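You operate a simulated robot arm through the tools that you are given. There is no shell and no other tool. Be economical: measure what you need, move in short steps, check, and stop when the job is done.

You run a simulated two-armed robot. Do the job below in one go: nothing can be reset, and whatever is moved stays where it is left.

Task
Carry the foam tray to the mat in both hands and seat its lever in the cut-out.
Fine: legend toward the aft edge, flush; then its handle to zero and its brake knob to mark 3.

Only the result counts: the job must be done as asked and must still hold three seconds after the hand-in. Knocking over, shifting, dropping, spilling or breaking anything else fails it.

Robot
Two 7-joint arms with fingered hands on one trunk, on a base that drives. Base frame: it is fixed to the floor where the robot stands at the start and does not move with it; the origin is under the middle of the robot, x ahead of it, y to its left, z up. Readings come in m, degrees, newtons and seconds.
The left shoulder is at the start at [0.065, 0.17, 1.212], the right one opposite. With the tool pointing down near the work surface each hand reaches from about 0.28 to 0.76 m from the robot's upright axis, wherever it stands, measured 20 degrees to its own side. Places, roughly: grey work mat [0.8, 0.3, 0.8]; foam recess [0.5, 0, 0.8]; cut-out [0.5, 0.4, 0.8]; spare brake knob [0.5, 0.1, 0.9]. Payload 4 kg a hand.
Tool frame (each hand has its own): the origin (TCP) lies between the finger pads and is the grasp point; the fingertips stand 0.026 m ahead of it; z points along the fingers, y is the line along which they close. Largest opening 0.132 m; the body of the gripper starts 0.073 m behind the TCP. The gripper is a hand of 4 fingers: y runs from the thumb to the fingers, the wrist lies at [0, 0, -0.224] in the tool frame, and closing takes about 1.5 s.
Orientation is that of the tool frame in the base frame, as a unit quaternion [w, x, y, z]. With the fingers straight down and closing along the base's y, the tool's x points along the base's -x, its y along +y and its z along -z.

Tools
- The arms move only by the tool arm_command. It takes "left_deltas", "right_deltas" or both (then of equal length, played together; a hand with none holds still); each is a list of rows, each a list of 3 entries, a list of its own where there are three numbers: the shift along the tool's x, y, z in m, then the turn, a rotation vector about the tool's x, y, z in rad, then the opening in per cent of the stroke, from 0 (shut) to 100 (fully open). In form: [[[dx, dy, dz], [ax, ay, az], fingers], ...]. A call has 1 to 10 rows; each row shifts and turns the commanded pose from where the row before left it, along the tool's axes as they then stand. A row lasts 0.2 s, in which the tool goes at most 0.05 m and 8.6 degrees; a call with a longer step from one row to the next is refused whole, and so is a gripper value outside its range. A pose out of reach is approached as far as the arm can. The call stops where the force on the tool passes 40 N (or 10 N more than at its start, if that is more) or the arm is blocked; 0.2 s more then pass. Each finger travels about 0.108 m/s and halts on what it meets, pressing with about 27 N; the grip force reading is that of the motor and also rises with nothing between the fingers. The clock runs only during rows and for 0.2 s after the last one: add rows that do not move to give the fingers time. It gives the time, the measured TCP pose, the force on the tool (base axes), the opening and the grip force at its end, in the units of the frame above (readings bear some noise).
- Cameras (640 x 400 px; columns grow to the right, rows downward): "scene" is now at [0.1489, 0.0179, 1.3919]; the picture's right is [0.20, -0.98, 0.00], its down [-0.55, -0.11, -0.83] and it looks along [0.81, 0.17, -0.56] (base axes); focal length 214 px, centre (320, 200). "left" rides on the left gripper at [-0.073, 0.006, -0.094] in its tool frame; the picture's right is [-0.08, -1.00, 0.00], its down [0.79, -0.06, -0.62] and it looks along [0.61, -0.05, 0.79] (tool axes); focal length 230 px, centre (320, 200). "right" rides on the right gripper at [0.073, 0.006, -0.094] in its tool frame; the picture's right is [-0.08, 1.00, 0.00], its down [-0.78, -0.06, -0.62] and it looks along [-0.61, -0.05, 0.79] (tool axes); focal length 230 px, centre (320, 200). There is no depth. A picture from a camera that has moved, and an enlarged one, comes with that camera's place and axes in the base frame and with its lens.
- capture(camera): a new picture of that camera. The clock stands still meanwhile.
- move_column(by): slides the trunk up (or, below 0, down) by that many m; the arms and the scene camera ride with it, the base frame stays. It gives what a move gives, with no picture.
- drive_base(legs): drives the robot by 1 to 6 legs, each [ahead, left, turn to the left] in m, m and degrees, along the robot's own axes; the way and the turn of a leg run together, so that a leg with both is an arc; at most 1.5 m and 180 degrees a leg. The arms and the cameras ride along, it lands a little off, and it stops where it bumps. It gives what a move gives.
- set_grasp(shape, hand): the hand has 4 fingers and takes this shape, open, in about a second: jaw (thumb against the fingers, like two jaws); tri (thumb and two fingers); tip (a fingertip pinch); poke (one finger out to press); point (the index stretched); flat (the hand flat); cup (the hand cupped); fist (a fist). The gripper value then closes the fingers along that shape, each until it touches; the sizes above hold for jaw. It gives what a move gives, with no picture.
- head_to(pan, tilt): turns the head with the scene camera to pan (to the left, within 80 degrees either way) and tilt (down, from -29 to 69), counted from straight ahead of the robot. It gives what a move gives.
- close_up(camera, box): a new picture of the part [left, top, right, bottom] of that camera's present view, enlarged. The clock stands still meanwhile.
- job_done(): hands the job in; it is judged then, once.

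Go step by step. Nothing tells you exact positions but the pictures and the camera data: compare them with the known pose of the tool, close in by small moves and look again before you grip or let go. The budget is 120 turns and 92 pictures, counting those below and the enlarged ones. Unless the task says otherwise, let go and move clear before handing in.

The tools are called after ">>>" as a command line: name --argument value ..., lists and objects as JSON in quotes. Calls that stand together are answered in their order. arm_command: Moves the arms, as the interface text tells. Its arguments: {"type":"object","properties":{"left_deltas":{"type":"array","items":{"type":"array"}},"right_deltas":{"type":"array","items":{"type":"array"}}},"required":[]} The other tools are called the same way: move_column (by) slides the trunk up or down; set_grasp (shape, hand) gives the hand a shape; drive_base (legs) drives the base; head_to (pan, tilt) turns the head that bears the scene camera; capture (camera) takes a picture; close_up (camera, box) takes an enlarged picture of a part of a camera's view; job_done () hands the job in.

At the start:

```text
clock: 0.0
left_tcp_pos: [0.5075, 0.3886, 1.2126]
left_ee_rot: [0.001, 0.0, 1.0, 0.001]
left_ft_force: [-0.4, 0.0, 0.2]
left_gripper_width: 0.1319
left_gripper_force: 0.1
left_shape: jaw
right_tcp_pos: [0.4581, -0.0497, 1.2382]
right_ee_rot: [0.0, 0.0, 1.0, 0.001]
right_ft_force: [-0.9, 0.8, 1.1]
right_gripper_width: 0.1318
right_gripper_force: 0.0
right_shape: jaw
trunk travel left (down, up): [-0.225, 0.126]
robot x, y, heading: [-0.0001, -0.0001, 0.2]
head pan, tilt: [11.6, 34.3]
```

scene: 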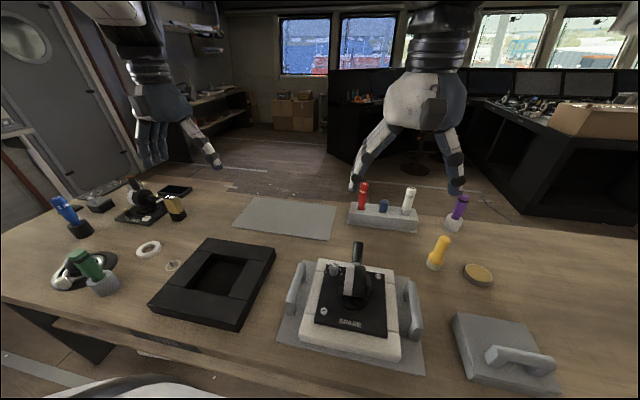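
right: 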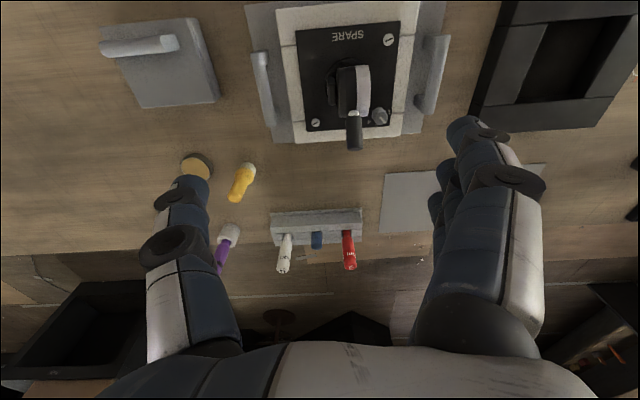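
left: 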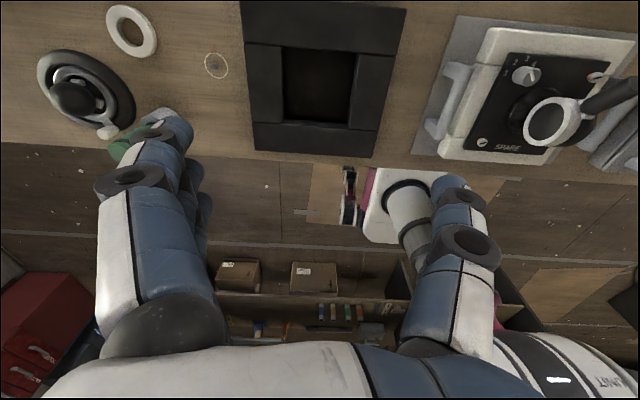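

The tray with the SPARE lever sits ahead of me, the black-framed cut-out is to its left and the mat lies beyond. I'll look closely at each of them first.

>>> close_up --camera "scene" --box '[260, 220, 440, 380]'

>>> close_up --camera "scene" --box '[130, 180, 350, 340]'

>>> close_up --camera "left" --box '[400, 0, 640, 170]'

>>> close_up --camera "scene" --box '[40, 160, 240, 300]'

```text
2.50 times, centred on (350, 300) of scene
camera zoom: at [0.1489, 0.0179, 1.3919], right [0.2, -0.98, 0.0], down [-0.55, -0.11, -0.83], along [0.81, 0.17, -0.56], focal length 536 px, centre (245, -50)
```

zoom: 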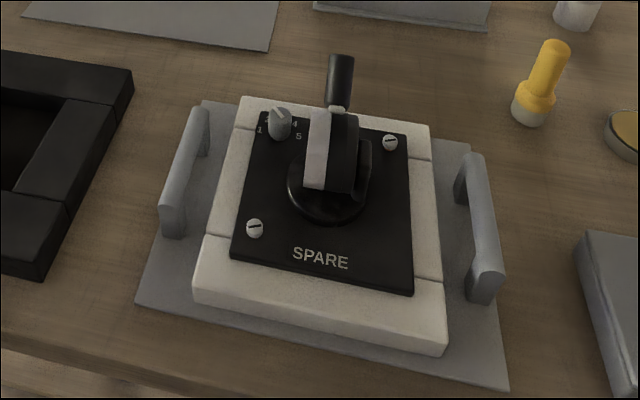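

```text
2.50 times, centred on (240, 260) of scene
camera zoom: at [0.1489, 0.0179, 1.3919], right [0.2, -0.98, 0.0], down [-0.55, -0.11, -0.83], along [0.81, 0.17, -0.56], focal length 536 px, centre (520, 50)
```

zoom: 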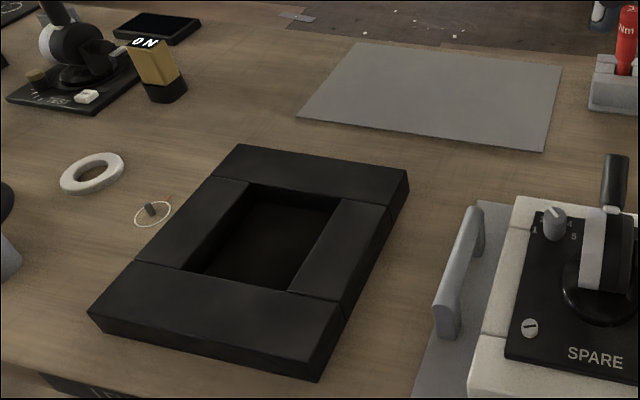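

```text
2.35 times, centred on (520, 85) of left
camera zoom: at [0.5825, 0.3949, 1.3055], right [0.08, -1.0, 0.0], down [-0.79, -0.06, 0.62], along [-0.61, -0.05, -0.79], focal length 541 px, centre (-151, 471)
```

zoom: 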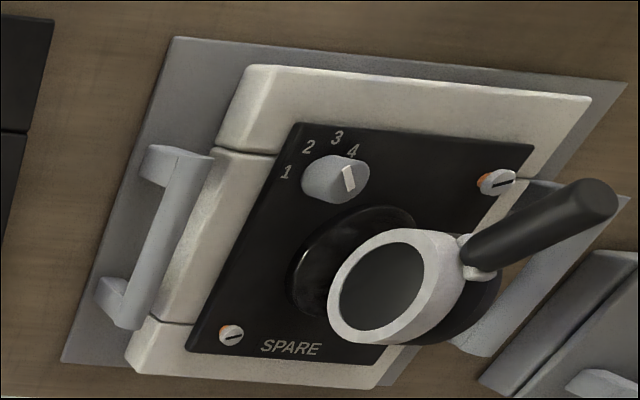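

```text
2.86 times, centred on (140, 230) of scene
camera zoom: at [0.1489, 0.0179, 1.3919], right [0.2, -0.98, 0.0], down [-0.55, -0.11, -0.83], along [0.81, 0.17, -0.56], focal length 613 px, centre (834, 114)
```

zoom: 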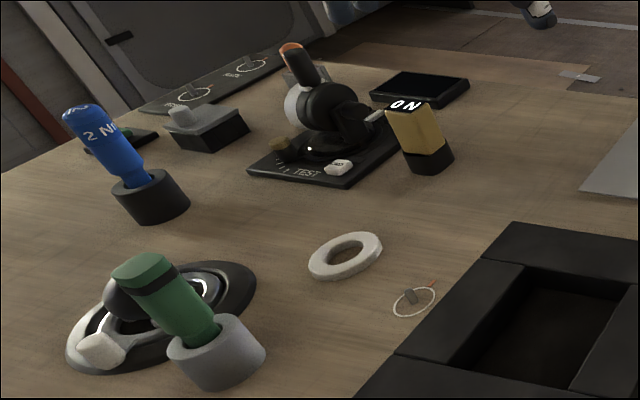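

The tray has two side handles, a foam surround and the SPARE unit with a knob marked 1–5. I now need to find which edge is "aft", so I'll look around the desk for labels.

>>> head_to --pan 40 --tilt 60

>>> capture --camera "scene"

>>> close_up --camera "left" --box '[180, 0, 440, 170]'

```text
clock: 0.9
left_tcp_pos: [0.5085, 0.3898, 1.2131]
left_ee_rot: [-0.001, 0.0, 1.0, 0.0]
left_ft_force: [-0.1, -0.1, 0.1]
left_gripper_width: 0.1314
left_gripper_force: 0.0
left_shape: jaw
right_tcp_pos: [0.4586, -0.0491, 1.2375]
right_ee_rot: [0.0, 0.0, 1.0, 0.0]
right_ft_force: [0.4, 0.6, 0.8]
right_gripper_width: 0.1321
right_gripper_force: 0.0
right_shape: jaw
trunk travel left (down, up): [-0.225, 0.126]
robot x, y, heading: [0.0018, -0.0031, -0.0]
head pan, tilt: [40.0, 60.0]
```

```text
84 pictures are left
camera scene: at [0.1134, 0.0429, 1.3565], right [0.64, -0.77, 0.0], down [-0.66, -0.56, -0.5], along [0.38, 0.32, -0.87], focal length 214 px, centre (320, 200)
```

scene: 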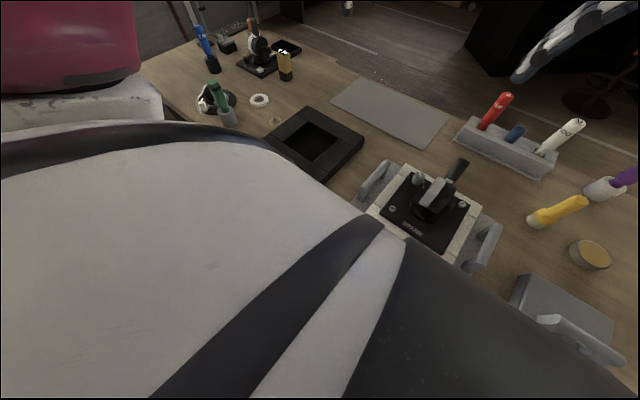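

```text
2.35 times, centred on (310, 85) of left
camera zoom: at [0.5825, 0.3949, 1.3055], right [0.08, -1.0, 0.0], down [-0.79, -0.06, 0.62], along [-0.61, -0.05, -0.79], focal length 541 px, centre (344, 471)
```

zoom: 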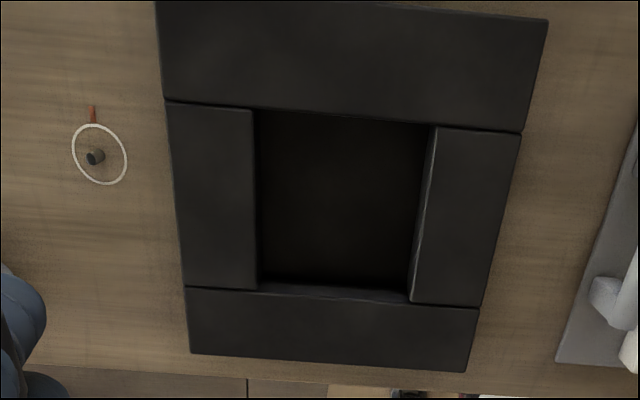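

The ring with a red tick may be a heading mark, and there's some lettering low on the console's near side. I'll look at that.

>>> head_to --pan 25 --tilt 38

>>> capture --camera "scene"

>>> close_up --camera "scene" --box '[180, 240, 340, 380]'

```text
clock: 1.8
left_tcp_pos: [0.5081, 0.3892, 1.2125]
left_ee_rot: [0.001, 0.001, 1.0, 0.0]
left_ft_force: [-0.1, -0.6, -0.1]
left_gripper_width: 0.1318
left_gripper_force: 0.1
left_shape: jaw
right_tcp_pos: [0.4578, -0.0486, 1.2385]
right_ee_rot: [0.0, 0.0, 1.0, 0.0]
right_ft_force: [0.0, 0.6, -0.1]
right_gripper_width: 0.1318
right_gripper_force: 0.0
right_shape: jaw
trunk travel left (down, up): [-0.225, 0.126]
robot x, y, heading: [0.0026, 0.0027, -0.2]
head pan, tilt: [25.0, 38.0]
```

```text
82 pictures are left
camera scene: at [0.1404, 0.0366, 1.3861], right [0.42, -0.91, 0.0], down [-0.56, -0.26, -0.79], along [0.71, 0.33, -0.62], focal length 214 px, centre (320, 200)
```

scene: 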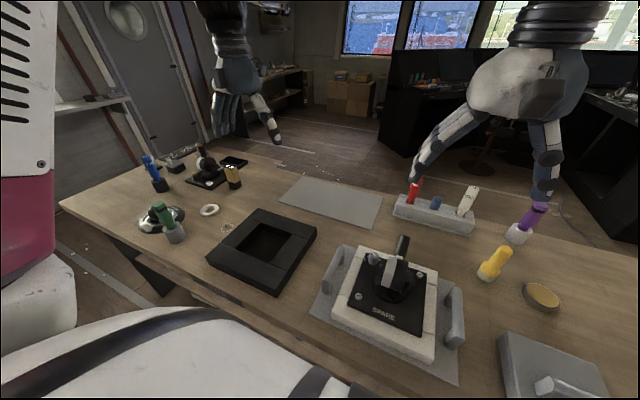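

```text
2.86 times, centred on (260, 310) of scene
camera zoom: at [0.1404, 0.0366, 1.3861], right [0.42, -0.91, 0.0], down [-0.56, -0.26, -0.79], along [0.71, 0.33, -0.62], focal length 613 px, centre (491, -114)
```

zoom: 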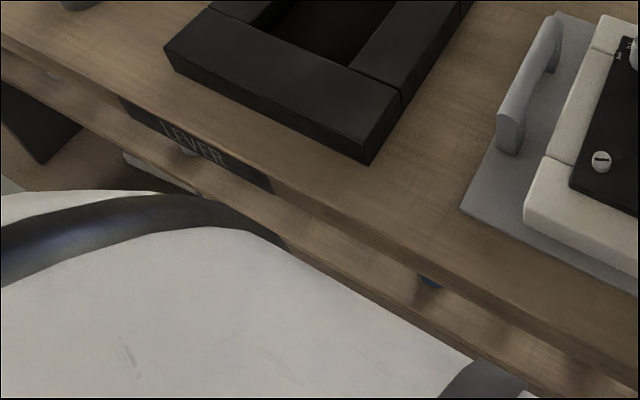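

A "LEVER" plate is on the desk's near side. I'll zoom into it, and into the back-left items (tablet, plaques), for hints about aft.

>>> close_up --camera "scene" --box '[205, 260, 255, 292]'

>>> close_up --camera "scene" --box '[120, 135, 270, 245]'

>>> close_up --camera "scene" --box '[205, 210, 250, 240]'

```text
12.50 times, centred on (230, 276) of scene
camera zoom: at [0.1404, 0.0366, 1.3861], right [0.42, -0.91, 0.0], down [-0.56, -0.26, -0.79], along [0.71, 0.33, -0.62], focal length 2681 px, centre (1445, -750)
```

zoom: 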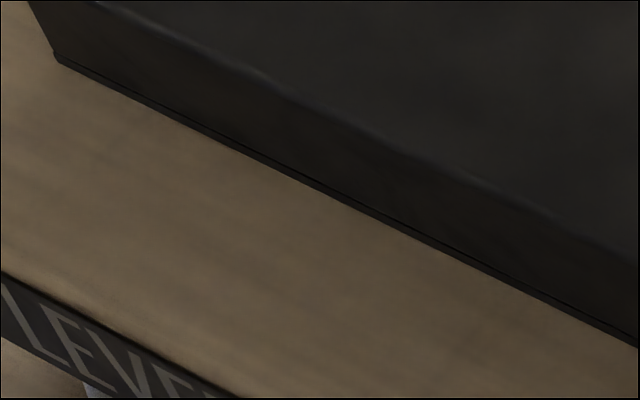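

```text
3.64 times, centred on (195, 190) of scene
camera zoom: at [0.1404, 0.0366, 1.3861], right [0.42, -0.91, 0.0], down [-0.56, -0.26, -0.79], along [0.71, 0.33, -0.62], focal length 780 px, centre (774, 236)
```

zoom: 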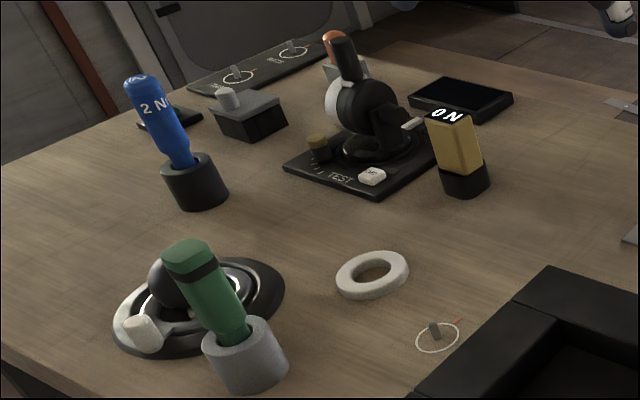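

```text
13.33 times, centred on (228, 225) of scene
camera zoom: at [0.1404, 0.0366, 1.3861], right [0.42, -0.91, 0.0], down [-0.56, -0.26, -0.79], along [0.71, 0.33, -0.62], focal length 2860 px, centre (1553, -133)
```

zoom: 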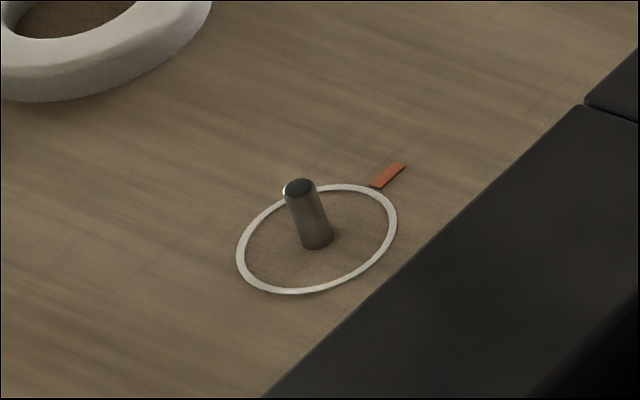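

I'll zoom further on the back-left plaque and TEST unit, then check the room for direction markings.

>>> close_up --camera "scene" --box '[160, 135, 220, 172]'

>>> close_up --camera "scene" --box '[182, 140, 252, 192]'

>>> close_up --camera "scene" --box '[205, 205, 330, 295]'

```text
10.67 times, centred on (190, 154) of scene
camera zoom: at [0.1404, 0.0366, 1.3861], right [0.42, -0.91, 0.0], down [-0.56, -0.26, -0.79], along [0.71, 0.33, -0.62], focal length 2288 px, centre (1707, 696)
```

zoom: 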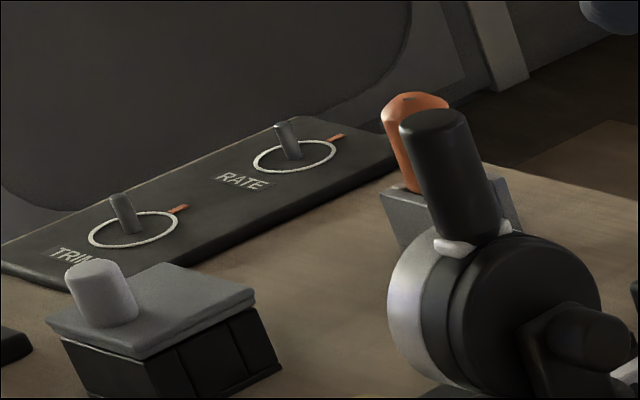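

```text
7.69 times, centred on (217, 166) of scene
camera zoom: at [0.1404, 0.0366, 1.3861], right [0.42, -0.91, 0.0], down [-0.56, -0.26, -0.79], along [0.71, 0.33, -0.62], focal length 1650 px, centre (1112, 462)
```

zoom: 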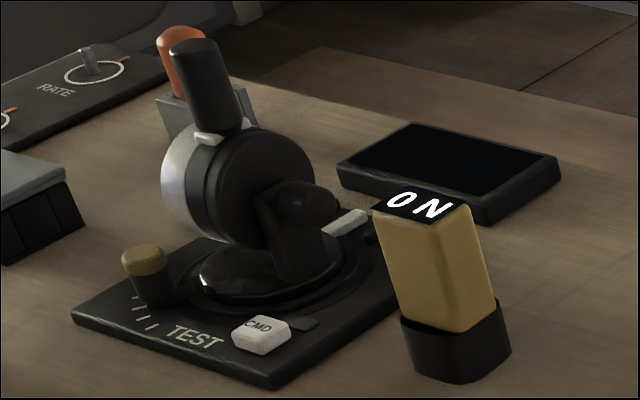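

```text
4.44 times, centred on (268, 250) of scene
camera zoom: at [0.1404, 0.0366, 1.3861], right [0.42, -0.91, 0.0], down [-0.56, -0.26, -0.79], along [0.71, 0.33, -0.62], focal length 953 px, centre (553, -22)
```

zoom: 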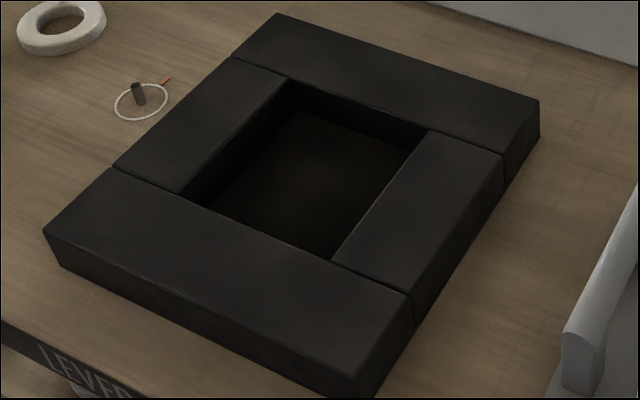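

All legends on the desk face the robot, with the windows and forward consoles ahead, so aft should be the near (−x) edge. I'll check the spare unit's scale in detail before planning the lift.

>>> head_to --pan 0 --tilt 50

>>> close_up --camera "scene" --box '[240, 120, 400, 260]'

>>> close_up --camera "right" --box '[290, 0, 420, 160]'

>>> close_up --camera "left" --box '[480, 40, 640, 170]'

```text
clock: 2.7
left_tcp_pos: [0.5087, 0.3884, 1.2128]
left_ee_rot: [0.0, 0.0, 1.0, 0.0]
left_ft_force: [-0.2, -0.4, 0.5]
left_gripper_width: 0.1318
left_gripper_force: 0.0
left_shape: jaw
right_tcp_pos: [0.4574, -0.0486, 1.2391]
right_ee_rot: [0.0, 0.0, 1.0, 0.0]
right_ft_force: [-0.4, 0.5, 0.4]
right_gripper_width: 0.1318
right_gripper_force: 0.1
right_shape: jaw
trunk travel left (down, up): [-0.225, 0.126]
robot x, y, heading: [-0.003, -0.0006, -0.1]
head pan, tilt: [0.0, 50.0]
```

```text
2.86 times, centred on (320, 190) of scene
camera zoom: at [0.1392, 0.0002, 1.3691], right [0.0, -1.0, 0.0], down [-0.77, 0.0, -0.64], along [0.64, 0.0, -0.77], focal length 613 px, centre (320, 229)
```

zoom: 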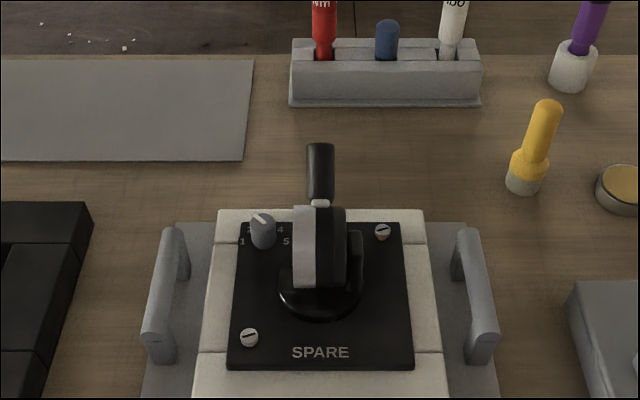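

```text
2.50 times, centred on (355, 80) of right
camera zoom: at [0.3838, -0.0427, 1.3325], right [0.08, 1.0, 0.0], down [0.78, -0.06, 0.62], along [0.61, -0.05, -0.79], focal length 575 px, centre (232, 500)
```

zoom: 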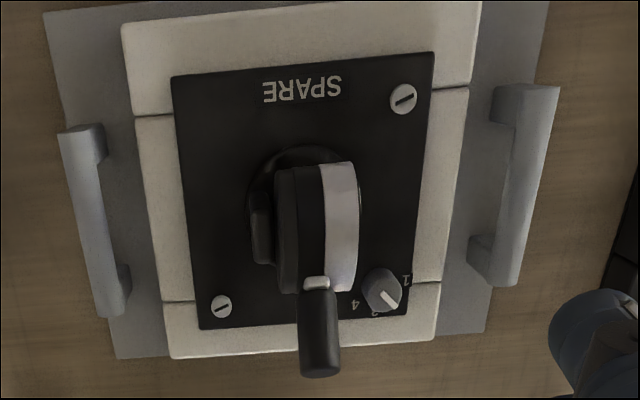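

```text
3.08 times, centred on (560, 105) of left
camera zoom: at [0.5824, 0.3949, 1.3055], right [0.08, -1.0, 0.0], down [-0.79, -0.06, 0.62], along [-0.61, -0.05, -0.79], focal length 708 px, centre (-418, 492)
```

zoom: 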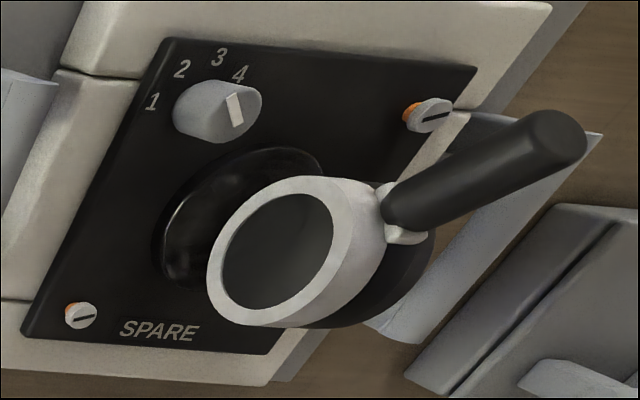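

The wheel turns about the y axis and its handle leans forward; the side handles lie along x at y≈±0.15, top about z 0.885. The mat is near the reach limit, so I'll drive ahead a little and look at the side handles from a steeper view.

>>> drive_base --legs '[[0.1, 0, 0]]'

>>> head_to --pan 0 --tilt 64

>>> capture --camera "scene"

>>> capture --camera "left"

```text
clock: 3.9
left_tcp_pos: [0.5972, 0.3868, 1.2129]
left_ee_rot: [0.0, 0.0, 1.0, 0.0]
left_ft_force: [0.2, -0.3, 0.4]
left_gripper_width: 0.1317
left_gripper_force: 0.2
left_shape: jaw
right_tcp_pos: [0.5459, -0.0501, 1.2383]
right_ee_rot: [0.0, 0.001, 1.0, 0.0]
right_ft_force: [-0.1, 0.4, -0.2]
right_gripper_width: 0.1319
right_gripper_force: 0.1
right_shape: jaw
trunk travel left (down, up): [-0.225, 0.126]
robot x, y, heading: [0.0896, -0.002, 0.1]
head pan, tilt: [0.0, 50.0]
stopped in leg 1: the robot was blocked; the commanded pose is now the measured one
```

```text
clock: 4.7
left_tcp_pos: [0.5994, 0.3889, 1.2111]
left_ee_rot: [-0.002, 0.0, 1.0, -0.001]
left_ft_force: [-0.4, 0.3, 0.1]
left_gripper_width: 0.1317
left_gripper_force: 0.1
left_shape: jaw
right_tcp_pos: [0.5483, -0.0496, 1.2371]
right_ee_rot: [-0.001, 0.001, 1.0, 0.0]
right_ft_force: [0.6, -0.5, 0.1]
right_gripper_width: 0.1317
right_gripper_force: 0.1
right_shape: jaw
trunk travel left (down, up): [-0.225, 0.126]
robot x, y, heading: [0.0924, -0.0004, 0.1]
head pan, tilt: [0.0, 64.0]
```

```text
71 pictures are left
camera scene: at [0.2147, -0.0002, 1.3519], right [0.0, -1.0, 0.0], down [-0.9, 0.0, -0.44], along [0.44, 0.0, -0.9], focal length 214 px, centre (320, 200)
```

scene: 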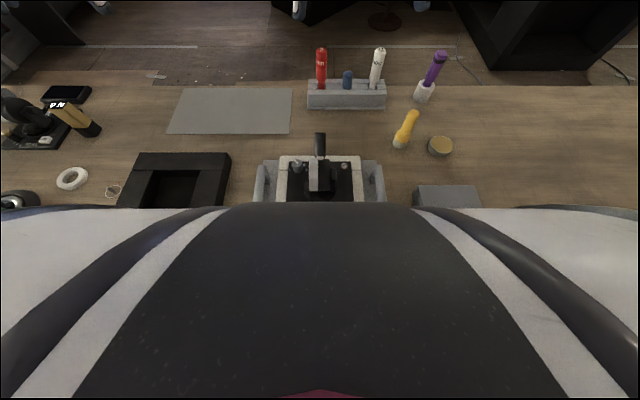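

```text
70 pictures are left
camera left: at [0.6732, 0.3942, 1.3043], right [0.08, -1.0, 0.0], down [-0.78, -0.06, 0.62], along [-0.62, -0.05, -0.79], focal length 230 px, centre (320, 200)
```

left: 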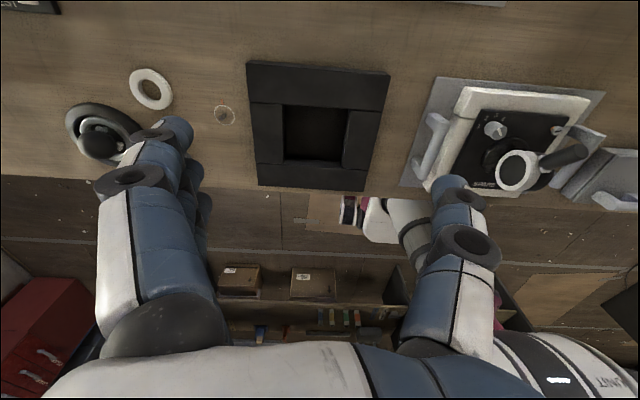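

The base stopped against something at x≈0.09, and nothing moved. I'll back off a little, then bring both hands above the side handles.

>>> drive_base --legs '[[-0.05, 0, 0]]'

>>> arm_command --left_deltas '[[[0.009, -0.03, 0.024], [0, 0, 0], 50], [[0.009, -0.03, 0.024], [0, 0, 0], 50], [[0.009, -0.03, 0.024], [0, 0, 0], 50], [[0.009, -0.03, 0.024], [0, 0, 0], 50], [[0.009, -0.03, 0.024], [0, 0, 0], 50], [[0.009, -0.03, 0.024], [0, 0, 0], 50], [[0.009, -0.03, 0.024], [0, 0, 0], 50], [[0.008, -0.027, 0.022], [0, 0, 0], 50]]' --right_deltas '[[[0.003, -0.013, 0.027], [0, 0, 0], 50], [[0.003, -0.013, 0.027], [0, 0, 0], 50], [[0.003, -0.013, 0.027], [0, 0, 0], 50], [[0.003, -0.013, 0.027], [0, 0, 0], 50], [[0.003, -0.013, 0.027], [0, 0, 0], 50], [[0.003, -0.012, 0.027], [0, 0, 0], 50], [[0.003, -0.012, 0.027], [0, 0, 0], 50], [[0, -0.012, 0.028], [0, 0, 0], 50]]'

>>> arm_command --left_deltas '[[[0, 0, 0], [0, -0.14, 0], 50], [[0, 0, 0], [0, -0.14, 0], 50], [[0, 0, 0], [0, -0.14, 0], 50], [[0, 0, 0], [0, 0, 0], 50]]' --right_deltas '[[[0, 0, 0], [0, -0.14, 0], 50], [[0, 0, 0], [0, -0.14, 0], 50], [[0, 0, 0], [0, -0.14, 0], 50], [[0, 0, 0], [0, 0, 0], 50]]'

>>> capture --camera "left"

>>> capture --camera "right"

```text
clock: 5.6
left_tcp_pos: [0.5477, 0.3886, 1.2131]
left_ee_rot: [0.001, 0.0, 1.0, 0.0]
left_ft_force: [0.5, 0.1, -0.1]
left_gripper_width: 0.1319
left_gripper_force: 0.2
left_shape: jaw
right_tcp_pos: [0.4963, -0.0494, 1.2386]
right_ee_rot: [0.0, 0.0, 1.0, 0.0]
right_ft_force: [-0.7, 0.4, 0.4]
right_gripper_width: 0.1316
right_gripper_force: 0.0
right_shape: jaw
trunk travel left (down, up): [-0.225, 0.126]
robot x, y, heading: [0.0391, 0.001, 0.0]
head pan, tilt: [0.0, 64.0]
```

```text
clock: 7.4
left_tcp_pos: [0.4777, 0.1541, 1.0217]
left_ee_rot: [-0.005, -0.019, 0.999, -0.029]
left_ft_force: [1.1, 0.3, 0.5]
left_gripper_width: 0.0666
left_gripper_force: 0.0
left_shape: jaw
right_tcp_pos: [0.4795, -0.1532, 1.0202]
right_ee_rot: [-0.001, 0.0, 1.0, 0.0]
right_ft_force: [0.2, -0.1, -0.6]
right_gripper_width: 0.0667
right_gripper_force: 0.2
right_shape: jaw
trunk travel left (down, up): [-0.225, 0.126]
robot x, y, heading: [0.0398, 0.0021, -0.1]
head pan, tilt: [0.0, 64.0]
```

```text
clock: 8.4
left_tcp_pos: [0.4786, 0.1494, 1.0232]
left_ee_rot: [0.209, 0.001, 0.978, 0.002]
left_ft_force: [-0.2, -0.7, -0.4]
left_gripper_width: 0.0668
left_gripper_force: 0.1
left_shape: jaw
right_tcp_pos: [0.478, -0.1528, 1.0204]
right_ee_rot: [0.208, 0.0, 0.978, 0.0]
right_ft_force: [0.3, 0.6, 0.1]
right_gripper_width: 0.0664
right_gripper_force: 0.0
right_shape: jaw
trunk travel left (down, up): [-0.225, 0.126]
robot x, y, heading: [0.0417, -0.0026, -0.1]
head pan, tilt: [0.0, 64.0]
```

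```text
69 pictures are left
camera left: at [0.5069, 0.1556, 1.1361], right [0.07, -1.0, 0.03], down [-0.97, -0.06, 0.24], along [-0.24, -0.05, -0.97], focal length 230 px, centre (320, 200)
```

left: 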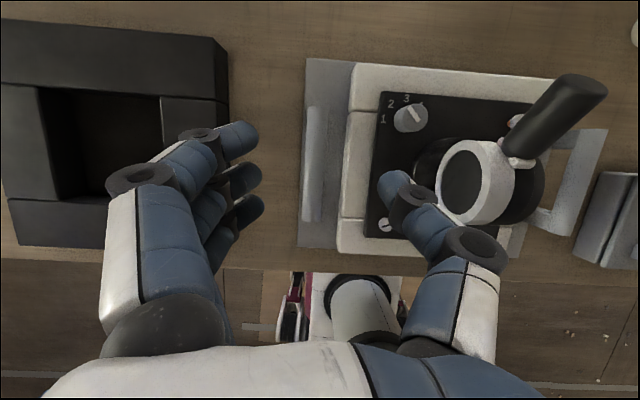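

```text
68 pictures are left
camera right: at [0.3721, -0.146, 1.0769], right [0.07, 1.0, 0.03], down [0.47, -0.06, 0.88], along [0.88, -0.05, -0.47], focal length 230 px, centre (320, 200)
```

right: 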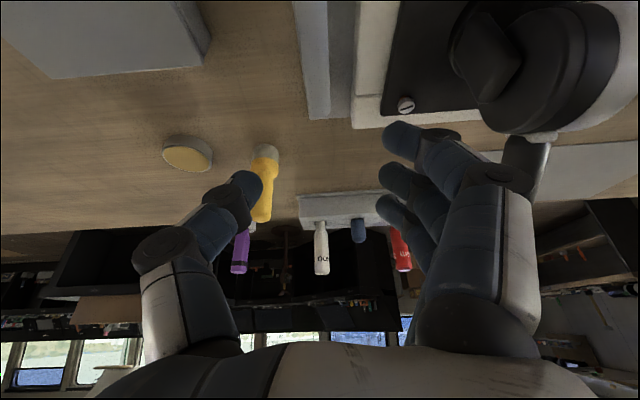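

Both hands hover above their bars (y≈±0.15, top ≈0.885). I'll go down to just above them, narrow the opening and check alignment.

>>> arm_command --left_deltas '[[[0.0136, 0, 0.0304], [0, 0, 0], 32], [[0.0136, 0, 0.0304], [0, 0, 0], 32], [[0.0136, 0.001, 0.0304], [0, 0, 0], 32], [[0, 0, 0], [0, 0, 0], 32]]' --right_deltas '[[[0.0133, 0.001, 0.0297], [0, 0, 0], 32], [[0.0133, 0.001, 0.0297], [0, 0, 0], 32], [[0.0133, 0.001, 0.0297], [0, 0, 0], 32], [[0, 0, 0], [0, 0, 0], 32]]'

>>> head_to --pan 0 --tilt 48

>>> close_up --camera "scene" --box '[220, 140, 420, 300]'

>>> capture --camera "left"

>>> capture --camera "right"

```text
clock: 9.4
left_tcp_pos: [0.4769, 0.1527, 0.9213]
left_ee_rot: [0.209, -0.001, 0.978, 0.0]
left_ft_force: [-1.7, -0.3, -1.1]
left_gripper_width: 0.0427
left_gripper_force: 0.0
left_shape: jaw
right_tcp_pos: [0.4839, -0.1473, 0.9356]
right_ee_rot: [0.213, 0.034, 0.976, 0.028]
right_ft_force: [0.3, 0.0, -0.7]
right_gripper_width: 0.0428
right_gripper_force: 0.1
right_shape: jaw
trunk travel left (down, up): [-0.225, 0.126]
robot x, y, heading: [0.0395, 0.0005, 0.1]
head pan, tilt: [0.0, 64.0]
```

```text
clock: 10.2
left_tcp_pos: [0.478, 0.1526, 0.9204]
left_ee_rot: [0.208, 0.0, 0.978, 0.0]
left_ft_force: [0.1, -0.7, -0.4]
left_gripper_width: 0.0425
left_gripper_force: 0.0
left_shape: jaw
right_tcp_pos: [0.4797, -0.149, 0.9308]
right_ee_rot: [0.209, 0.035, 0.977, 0.027]
right_ft_force: [0.5, 0.5, 0.2]
right_gripper_width: 0.0424
right_gripper_force: 0.0
right_shape: jaw
trunk travel left (down, up): [-0.225, 0.126]
robot x, y, heading: [0.0381, 0.0019, 0.0]
head pan, tilt: [0.0, 48.0]
```

```text
2.50 times, centred on (320, 220) of scene
camera zoom: at [0.1812, -0.0002, 1.3717], right [0.0, -1.0, 0.0], down [-0.74, 0.0, -0.67], along [0.67, 0.0, -0.74], focal length 536 px, centre (320, 150)
```

zoom: 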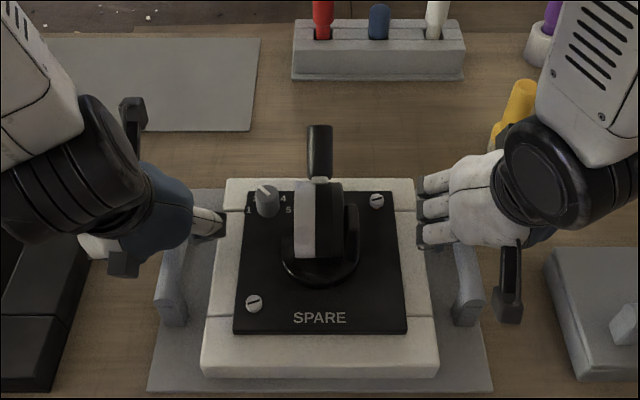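

```text
66 pictures are left
camera left: at [0.507, 0.1585, 1.0348], right [0.07, -1.0, 0.03], down [-0.97, -0.06, 0.24], along [-0.24, -0.05, -0.97], focal length 230 px, centre (320, 200)
```

left: 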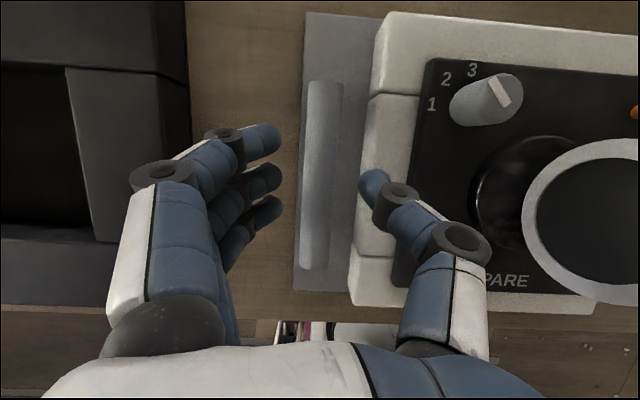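

```text
65 pictures are left
camera right: at [0.3761, -0.1407, 0.9878], right [0.13, 0.99, 0.1], down [0.46, -0.15, 0.88], along [0.88, -0.07, -0.47], focal length 230 px, centre (320, 200)
```

right: 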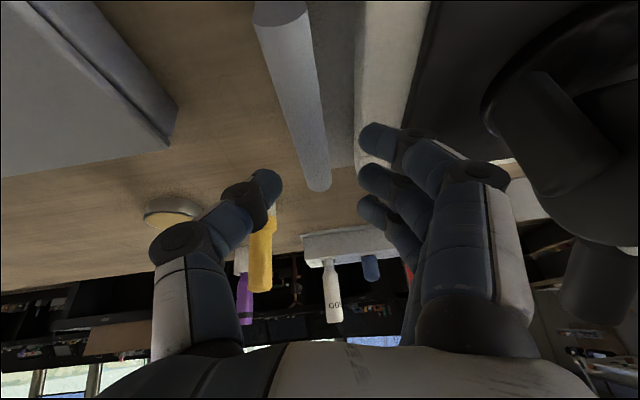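

The left hand is aligned to within a few mm. The right wrist is slightly rotated, perhaps near a joint limit, so I'll hold still and see whether it settles, then back the base off a little if needed.

>>> arm_command --right_deltas '[[[0, 0, 0], [0, 0, 0], 28], [[0, 0, 0], [0, 0, 0], 28]]' --left_deltas '[[[0, -0.0015, 0], [0, 0, 0], 28], [[0, 0, 0], [0, 0, 0], 28]]'

```text
clock: 10.8
left_tcp_pos: [0.4764, 0.1507, 0.9217]
left_ee_rot: [0.208, 0.0, 0.978, 0.0]
left_ft_force: [0.1, 0.2, 0.2]
left_gripper_width: 0.0374
left_gripper_force: 0.0
left_shape: jaw
right_tcp_pos: [0.48, -0.1494, 0.9299]
right_ee_rot: [0.206, 0.035, 0.978, 0.027]
right_ft_force: [-1.1, -0.4, -0.6]
right_gripper_width: 0.0372
right_gripper_force: 0.0
right_shape: jaw
trunk travel left (down, up): [-0.225, 0.126]
robot x, y, heading: [0.0408, -0.0018, -0.1]
head pan, tilt: [0.0, 48.0]
```

The right arm is at a limit this close in. I'll back the base 0.06 m and reach the hands forward again by the same amount.

>>> drive_base --legs '[[-0.06, 0, 0]]'

>>> arm_command --left_deltas '[[[-0.0274, 0, 0.0122], [0, 0, 0], 28], [[-0.0274, 0, 0.0122], [0, 0, 0], 28], [[0, 0, 0], [0, 0, 0], 28]]' --right_deltas '[[[-0.0274, 0, 0.0122], [0, 0, 0], 28], [[-0.0274, 0, 0.0122], [0, 0, 0], 28], [[0, 0, 0], [0, 0, 0], 28]]'

```text
clock: 11.8
left_tcp_pos: [0.4185, 0.1506, 0.9235]
left_ee_rot: [0.209, 0.001, 0.978, 0.0]
left_ft_force: [-0.7, 0.1, 0.0]
left_gripper_width: 0.0372
left_gripper_force: 0.1
left_shape: jaw
right_tcp_pos: [0.4201, -0.1491, 0.9304]
right_ee_rot: [0.207, 0.035, 0.977, 0.028]
right_ft_force: [0.6, -0.2, 0.5]
right_gripper_width: 0.0375
right_gripper_force: 0.0
right_shape: jaw
trunk travel left (down, up): [-0.225, 0.126]
robot x, y, heading: [-0.0172, -0.0029, -0.1]
head pan, tilt: [0.0, 48.0]
```

```text
clock: 12.6
left_tcp_pos: [0.4779, 0.1512, 0.9229]
left_ee_rot: [0.208, 0.0, 0.978, 0.0]
left_ft_force: [0.0, 0.6, 0.9]
left_gripper_width: 0.0374
left_gripper_force: 0.1
left_shape: jaw
right_tcp_pos: [0.4834, -0.1553, 0.9307]
right_ee_rot: [0.207, 0.034, 0.977, 0.028]
right_ft_force: [-0.2, -0.5, 0.1]
right_gripper_width: 0.0376
right_gripper_force: 0.1
right_shape: jaw
trunk travel left (down, up): [-0.225, 0.126]
robot x, y, heading: [-0.016, 0.0031, -0.3]
head pan, tilt: [0.0, 48.0]
```

The right hand's commanded pose was reset to its slightly twisted one. I'll correct that twist and its offset.

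>>> arm_command --right_deltas '[[[0, 0, 0], [0.041, 0, -0.078], 28], [[0.0085, 0.005, 0.0068], [0, 0, 0], 28], [[0, 0, 0], [0, 0, 0], 28]]'

>>> capture --camera "right"

```text
clock: 13.4
left_tcp_pos: [0.4786, 0.1517, 0.9219]
left_ee_rot: [0.208, 0.0, 0.978, 0.0]
left_ft_force: [-0.7, 0.6, 0.5]
left_gripper_width: 0.0375
left_gripper_force: 0.1
left_shape: jaw
right_tcp_pos: [0.4826, -0.1526, 0.9275]
right_ee_rot: [0.212, 0.018, 0.977, 0.014]
right_ft_force: [0.0, 0.2, 0.1]
right_gripper_width: 0.0372
right_gripper_force: 0.1
right_shape: jaw
trunk travel left (down, up): [-0.225, 0.126]
robot x, y, heading: [-0.0166, -0.0011, -0.0]
head pan, tilt: [0.0, 48.0]
```

```text
64 pictures are left
camera right: at [0.3762, -0.1445, 0.9833], right [0.1, 0.99, 0.07], down [0.46, -0.11, 0.88], along [0.88, -0.06, -0.46], focal length 230 px, centre (320, 200)
```

right: 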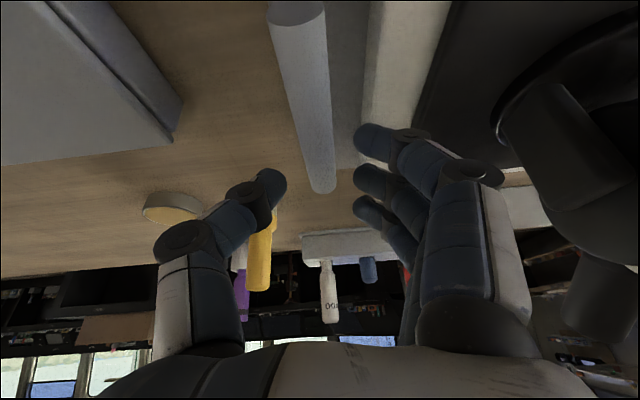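

A small residual remains, so I'll move the base further back to give the arms a comfortable range, then re-correct.

>>> drive_base --legs '[[-0.07, 0, 0]]'

>>> arm_command --left_deltas '[[[-0.032, 0, 0.0143], [0, 0, 0], 28], [[-0.032, 0, 0.0143], [0, 0, 0], 28], [[0, 0, 0], [0, 0, 0], 28]]' --right_deltas '[[[-0.032, 0, 0.0143], [0, 0, 0], 28], [[-0.032, 0, 0.0143], [0, 0, 0], 28], [[0, 0, 0], [0.022, 0, -0.04], 28]]'

```text
clock: 14.4
left_tcp_pos: [0.4076, 0.1506, 0.9238]
left_ee_rot: [0.209, 0.001, 0.978, -0.001]
left_ft_force: [-0.1, 0.1, 0.2]
left_gripper_width: 0.0374
left_gripper_force: 0.0
left_shape: jaw
right_tcp_pos: [0.4083, -0.154, 0.9239]
right_ee_rot: [0.207, 0.02, 0.978, 0.012]
right_ft_force: [-0.6, -0.7, 0.4]
right_gripper_width: 0.0375
right_gripper_force: 0.1
right_shape: jaw
trunk travel left (down, up): [-0.225, 0.126]
robot x, y, heading: [-0.0886, -0.0007, -0.2]
head pan, tilt: [0.0, 48.0]
```

```text
clock: 15.2
left_tcp_pos: [0.4783, 0.1517, 0.9237]
left_ee_rot: [0.207, 0.001, 0.978, 0.0]
left_ft_force: [0.1, -0.4, 0.0]
left_gripper_width: 0.0372
left_gripper_force: 0.1
left_shape: jaw
right_tcp_pos: [0.4793, -0.1568, 0.9247]
right_ee_rot: [0.208, 0.003, 0.978, -0.003]
right_ft_force: [-0.1, 0.9, -0.4]
right_gripper_width: 0.0371
right_gripper_force: 0.1
right_shape: jaw
trunk travel left (down, up): [-0.225, 0.126]
robot x, y, heading: [-0.0891, 0.0041, 0.1]
head pan, tilt: [0.0, 48.0]
```

Both hands are clean now. I'll centre them laterally and lower them onto the bars.

>>> arm_command --left_deltas '[[[0, -0.0015, 0], [0, 0, 0], 28], [[0.0062, 0, 0.0139], [0, 0, 0], 28], [[0.0062, 0, 0.0139], [0, 0, 0], 28], [[0.0062, 0, 0.0139], [0, 0, 0], 28], [[0, 0, 0], [0, 0, 0], 28]]' --right_deltas '[[[0, 0.005, 0], [0, 0, 0], 28], [[0.0062, 0, 0.0139], [0, 0, 0], 28], [[0.0062, 0, 0.0139], [0, 0, 0], 28], [[0.0062, 0, 0.0139], [0, 0, 0], 28], [[0, 0, 0], [0, 0, 0], 28]]'

>>> capture --camera "left"

>>> capture --camera "right"

```text
clock: 16.4
left_tcp_pos: [0.4785, 0.1468, 0.8771]
left_ee_rot: [0.209, 0.001, 0.978, -0.001]
left_ft_force: [0.4, 3.5, 1.2]
left_gripper_width: 0.0353
left_gripper_force: 0.0
left_shape: jaw
right_tcp_pos: [0.4827, -0.1543, 0.8811]
right_ee_rot: [0.21, 0.008, 0.978, 0.0]
right_ft_force: [0.6, -3.1, 7.9]
right_gripper_width: 0.0367
right_gripper_force: 0.0
right_shape: jaw
trunk travel left (down, up): [-0.225, 0.126]
robot x, y, heading: [-0.0875, -0.0025, 0.1]
head pan, tilt: [0.0, 48.0]
```

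```text
63 pictures are left
camera left: at [0.5076, 0.1536, 0.9915], right [0.07, -1.0, 0.03], down [-0.97, -0.06, 0.24], along [-0.24, -0.05, -0.97], focal length 230 px, centre (320, 200)
```

left: 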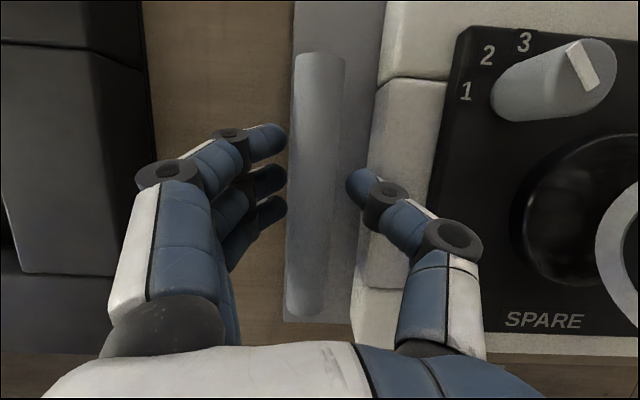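

```text
62 pictures are left
camera right: at [0.3765, -0.1464, 0.9372], right [0.09, 1.0, 0.03], down [0.46, -0.07, 0.88], along [0.88, -0.06, -0.47], focal length 230 px, centre (320, 200)
```

right: 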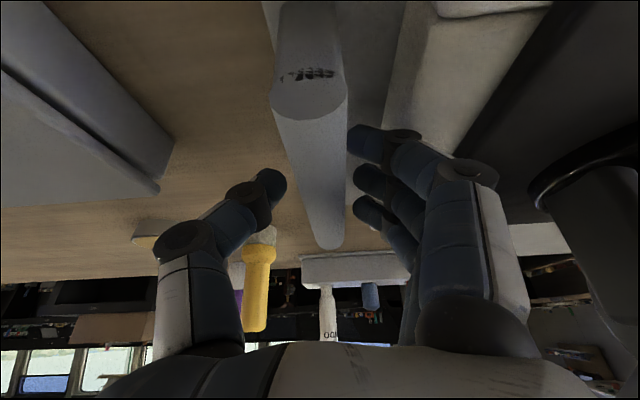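

The bars are now between the fingers on both sides, with light foam contact. I'll close both hands.

>>> arm_command --left_deltas '[[[0, 0, 0], [0, 0, 0], 10], [[0, 0, 0], [0, 0, 0], 0], [[0, 0, 0], [0, 0, 0], 0], [[0, 0, 0], [0, 0, 0], 0], [[0, 0, 0], [0, 0, 0], 0], [[0, 0, 0], [0, 0, 0], 0]]' --right_deltas '[[[0, 0, 0], [0, 0, 0], 10], [[0, 0, 0], [0, 0, 0], 0], [[0, 0, 0], [0, 0, 0], 0], [[0, 0, 0], [0, 0, 0], 0], [[0, 0, 0], [0, 0, 0], 0], [[0, 0, 0], [0, 0, 0], 0]]'

```text
clock: 17.8
left_tcp_pos: [0.4782, 0.1471, 0.8766]
left_ee_rot: [0.207, 0.0, 0.978, 0.0]
left_ft_force: [0.0, 0.0, -3.4]
left_gripper_width: 0.0001
left_gripper_force: 27.1
left_shape: jaw
right_tcp_pos: [0.4811, -0.1553, 0.8779]
right_ee_rot: [0.205, 0.009, 0.979, -0.001]
right_ft_force: [-1.0, -1.1, -0.4]
right_gripper_width: 0.0
right_gripper_force: 26.7
right_shape: jaw
trunk travel left (down, up): [-0.225, 0.126]
robot x, y, heading: [-0.0897, -0.0006, -0.1]
head pan, tilt: [0.0, 48.0]
```

Both hands closed to zero width, so they missed the bars, probably passing above or below them. I'll look.

>>> capture --camera "left"

>>> close_up --camera "scene" --box '[220, 140, 420, 300]'

```text
61 pictures are left
camera left: at [0.5085, 0.1531, 0.99], right [0.07, -1.0, 0.03], down [-0.97, -0.06, 0.25], along [-0.24, -0.05, -0.97], focal length 230 px, centre (320, 200)
```

left: 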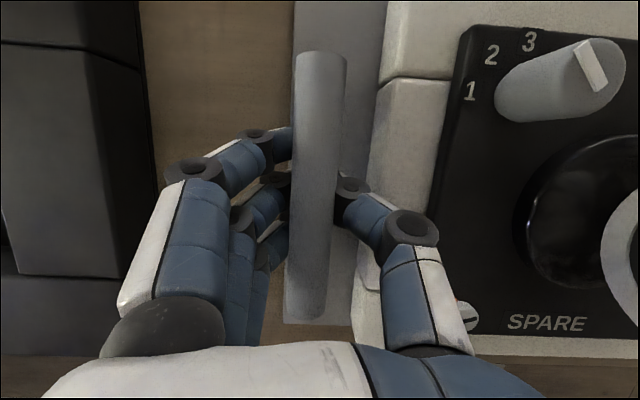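

```text
2.50 times, centred on (320, 220) of scene
camera zoom: at [0.0531, -0.0003, 1.3715], right [0.0, -1.0, 0.0], down [-0.74, 0.0, -0.67], along [0.67, 0.0, -0.74], focal length 536 px, centre (320, 150)
```

zoom: 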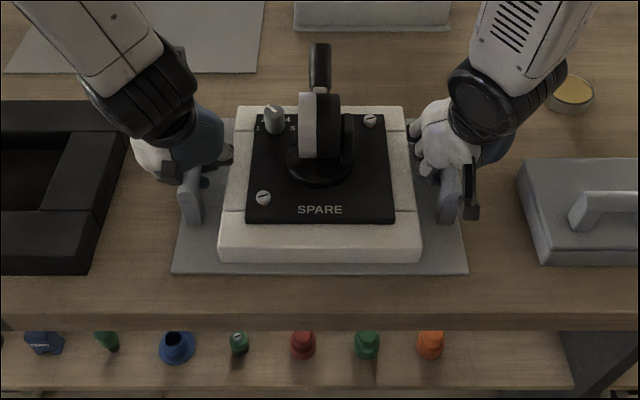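

The fingers have curled under the bars like hooks, enclosing them. That gives a secure lift, so I'll raise both hands together a little and see whether they take the load.

>>> arm_command --left_deltas '[[[-0.002, 0, -0.0045], [0, 0, 0], 0], [[-0.002, 0, -0.0045], [0, 0, 0], 0], [[-0.002, 0, -0.0045], [0, 0, 0], 0], [[-0.002, 0, -0.0045], [0, 0, 0], 0], [[0, 0, 0], [0, 0, 0], 0]]' --right_deltas '[[[-0.002, 0, -0.0045], [0, 0, 0], 0], [[-0.002, 0, -0.0045], [0, 0, 0], 0], [[-0.002, 0, -0.0045], [0, 0, 0], 0], [[-0.002, 0, -0.0045], [0, 0, 0], 0], [[0, 0, 0], [0, 0, 0], 0]]'

>>> close_up --camera "scene" --box '[220, 140, 420, 300]'

```text
clock: 19.0
left_tcp_pos: [0.4807, 0.1478, 0.8952]
left_ee_rot: [0.208, 0.001, 0.978, 0.0]
left_ft_force: [0.7, 9.2, -7.9]
left_gripper_width: 0.0
left_gripper_force: 27.0
left_shape: jaw
right_tcp_pos: [0.4788, -0.1528, 0.8966]
right_ee_rot: [0.207, 0.002, 0.978, -0.003]
right_ft_force: [-0.2, -9.7, -7.5]
right_gripper_width: 0.0001
right_gripper_force: 27.3
right_shape: jaw
trunk travel left (down, up): [-0.225, 0.126]
robot x, y, heading: [-0.0897, 0.0028, -0.1]
head pan, tilt: [0.0, 48.0]
```

```text
2.50 times, centred on (320, 220) of scene
camera zoom: at [0.0536, -0.0003, 1.3715], right [0.0, -1.0, 0.0], down [-0.74, 0.0, -0.67], along [0.67, 0.0, -0.74], focal length 536 px, centre (320, 150)
```

zoom: 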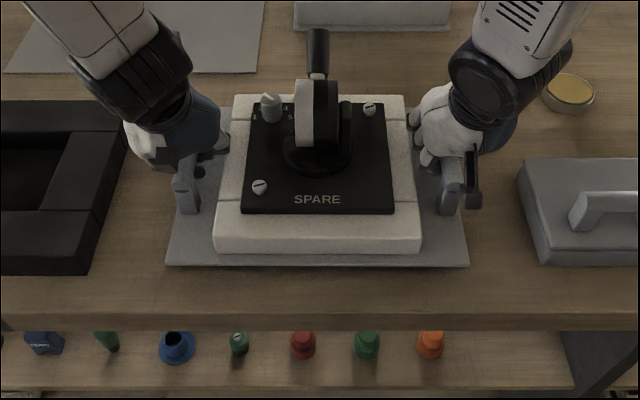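

The tray is off the desk, level, with about 8 N on each hand. I'll continue lifting to clear everything.

>>> arm_command --left_deltas '[[[-0.0065, 0, -0.0146], [0, 0, 0], 0], [[-0.0065, 0, -0.0146], [0, 0, 0], 0], [[-0.0065, 0, -0.0146], [0, 0, 0], 0], [[-0.0065, 0, -0.0146], [0, 0, 0], 0], [[-0.0065, 0, -0.0146], [0, 0, 0], 0], [[-0.0065, 0, -0.0146], [0, 0, 0], 0], [[-0.0065, 0, -0.0146], [0, 0, 0], 0], [[0, 0, 0], [0, 0, 0], 0]]' --right_deltas '[[[-0.0065, 0, -0.0146], [0, 0, 0], 0], [[-0.0065, 0, -0.0146], [0, 0, 0], 0], [[-0.0065, 0, -0.0146], [0, 0, 0], 0], [[-0.0065, 0, -0.0146], [0, 0, 0], 0], [[-0.0065, 0, -0.0146], [0, 0, 0], 0], [[-0.0065, 0, -0.0146], [0, 0, 0], 0], [[-0.0065, 0, -0.0146], [0, 0, 0], 0], [[0, 0, 0], [0, 0, 0], 0]]'

>>> capture --camera "scene"

```text
clock: 20.8
left_tcp_pos: [0.48, 0.1543, 1.0049]
left_ee_rot: [0.201, -0.016, 0.979, -0.014]
left_ft_force: [0.4, -10.5, -7.7]
left_gripper_width: 0.0001
left_gripper_force: 26.9
left_shape: jaw
right_tcp_pos: [0.4813, -0.1505, 1.0081]
right_ee_rot: [0.207, 0.003, 0.978, -0.003]
right_ft_force: [0.7, 8.9, -7.5]
right_gripper_width: 0.0
right_gripper_force: 26.7
right_shape: jaw
trunk travel left (down, up): [-0.225, 0.126]
robot x, y, heading: [-0.0875, -0.0013, 0.1]
head pan, tilt: [0.0, 48.0]
```

```text
58 pictures are left
camera scene: at [0.0539, -0.0001, 1.3714], right [0.0, -1.0, 0.0], down [-0.74, 0.0, -0.67], along [0.67, 0.0, -0.74], focal length 214 px, centre (320, 200)
```

scene: 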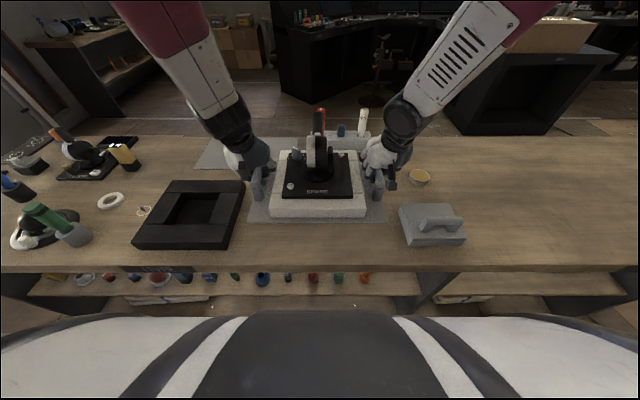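

The tray is about 0.11 m up and level. I'll drive left to bring it abreast of the mat.

>>> drive_base --legs '[[0, 0.16, 0], [0, 0.16, 0]]'

>>> drive_base --legs '[[0.15, 0, 0]]'

>>> capture --camera "scene"

```text
clock: 23.2
left_tcp_pos: [0.4815, 0.4717, 1.0116]
left_ee_rot: [0.207, -0.014, 0.978, -0.016]
left_ft_force: [-1.1, -5.2, -8.8]
left_gripper_width: 0.0001
left_gripper_force: 26.6
left_shape: jaw
right_tcp_pos: [0.4808, 0.1666, 1.0088]
right_ee_rot: [0.207, 0.003, 0.978, -0.003]
right_ft_force: [1.1, 7.0, -7.4]
right_gripper_width: 0.0
right_gripper_force: 26.8
right_shape: jaw
trunk travel left (down, up): [-0.225, 0.126]
robot x, y, heading: [-0.0908, 0.32, 0.2]
head pan, tilt: [0.0, 48.0]
```

```text
clock: 24.6
left_tcp_pos: [0.6333, 0.4734, 1.0114]
left_ee_rot: [0.207, -0.019, 0.978, -0.018]
left_ft_force: [-0.1, -10.1, -9.4]
left_gripper_width: 0.0
left_gripper_force: 27.1
left_shape: jaw
right_tcp_pos: [0.632, 0.1683, 1.0077]
right_ee_rot: [0.206, 0.001, 0.979, -0.003]
right_ft_force: [1.7, 9.1, -7.2]
right_gripper_width: 0.0001
right_gripper_force: 26.7
right_shape: jaw
trunk travel left (down, up): [-0.225, 0.126]
robot x, y, heading: [0.0633, 0.3172, 0.3]
head pan, tilt: [0.0, 48.0]
```

```text
57 pictures are left
camera scene: at [0.2048, 0.3178, 1.3715], right [0.0, -1.0, 0.0], down [-0.74, 0.0, -0.67], along [0.67, 0.0, -0.74], focal length 214 px, centre (320, 200)
```

scene: 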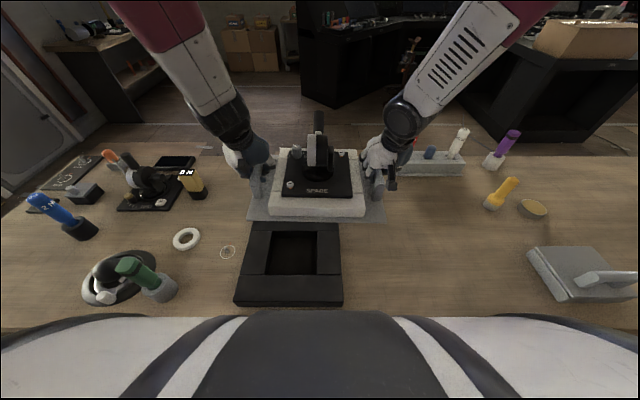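

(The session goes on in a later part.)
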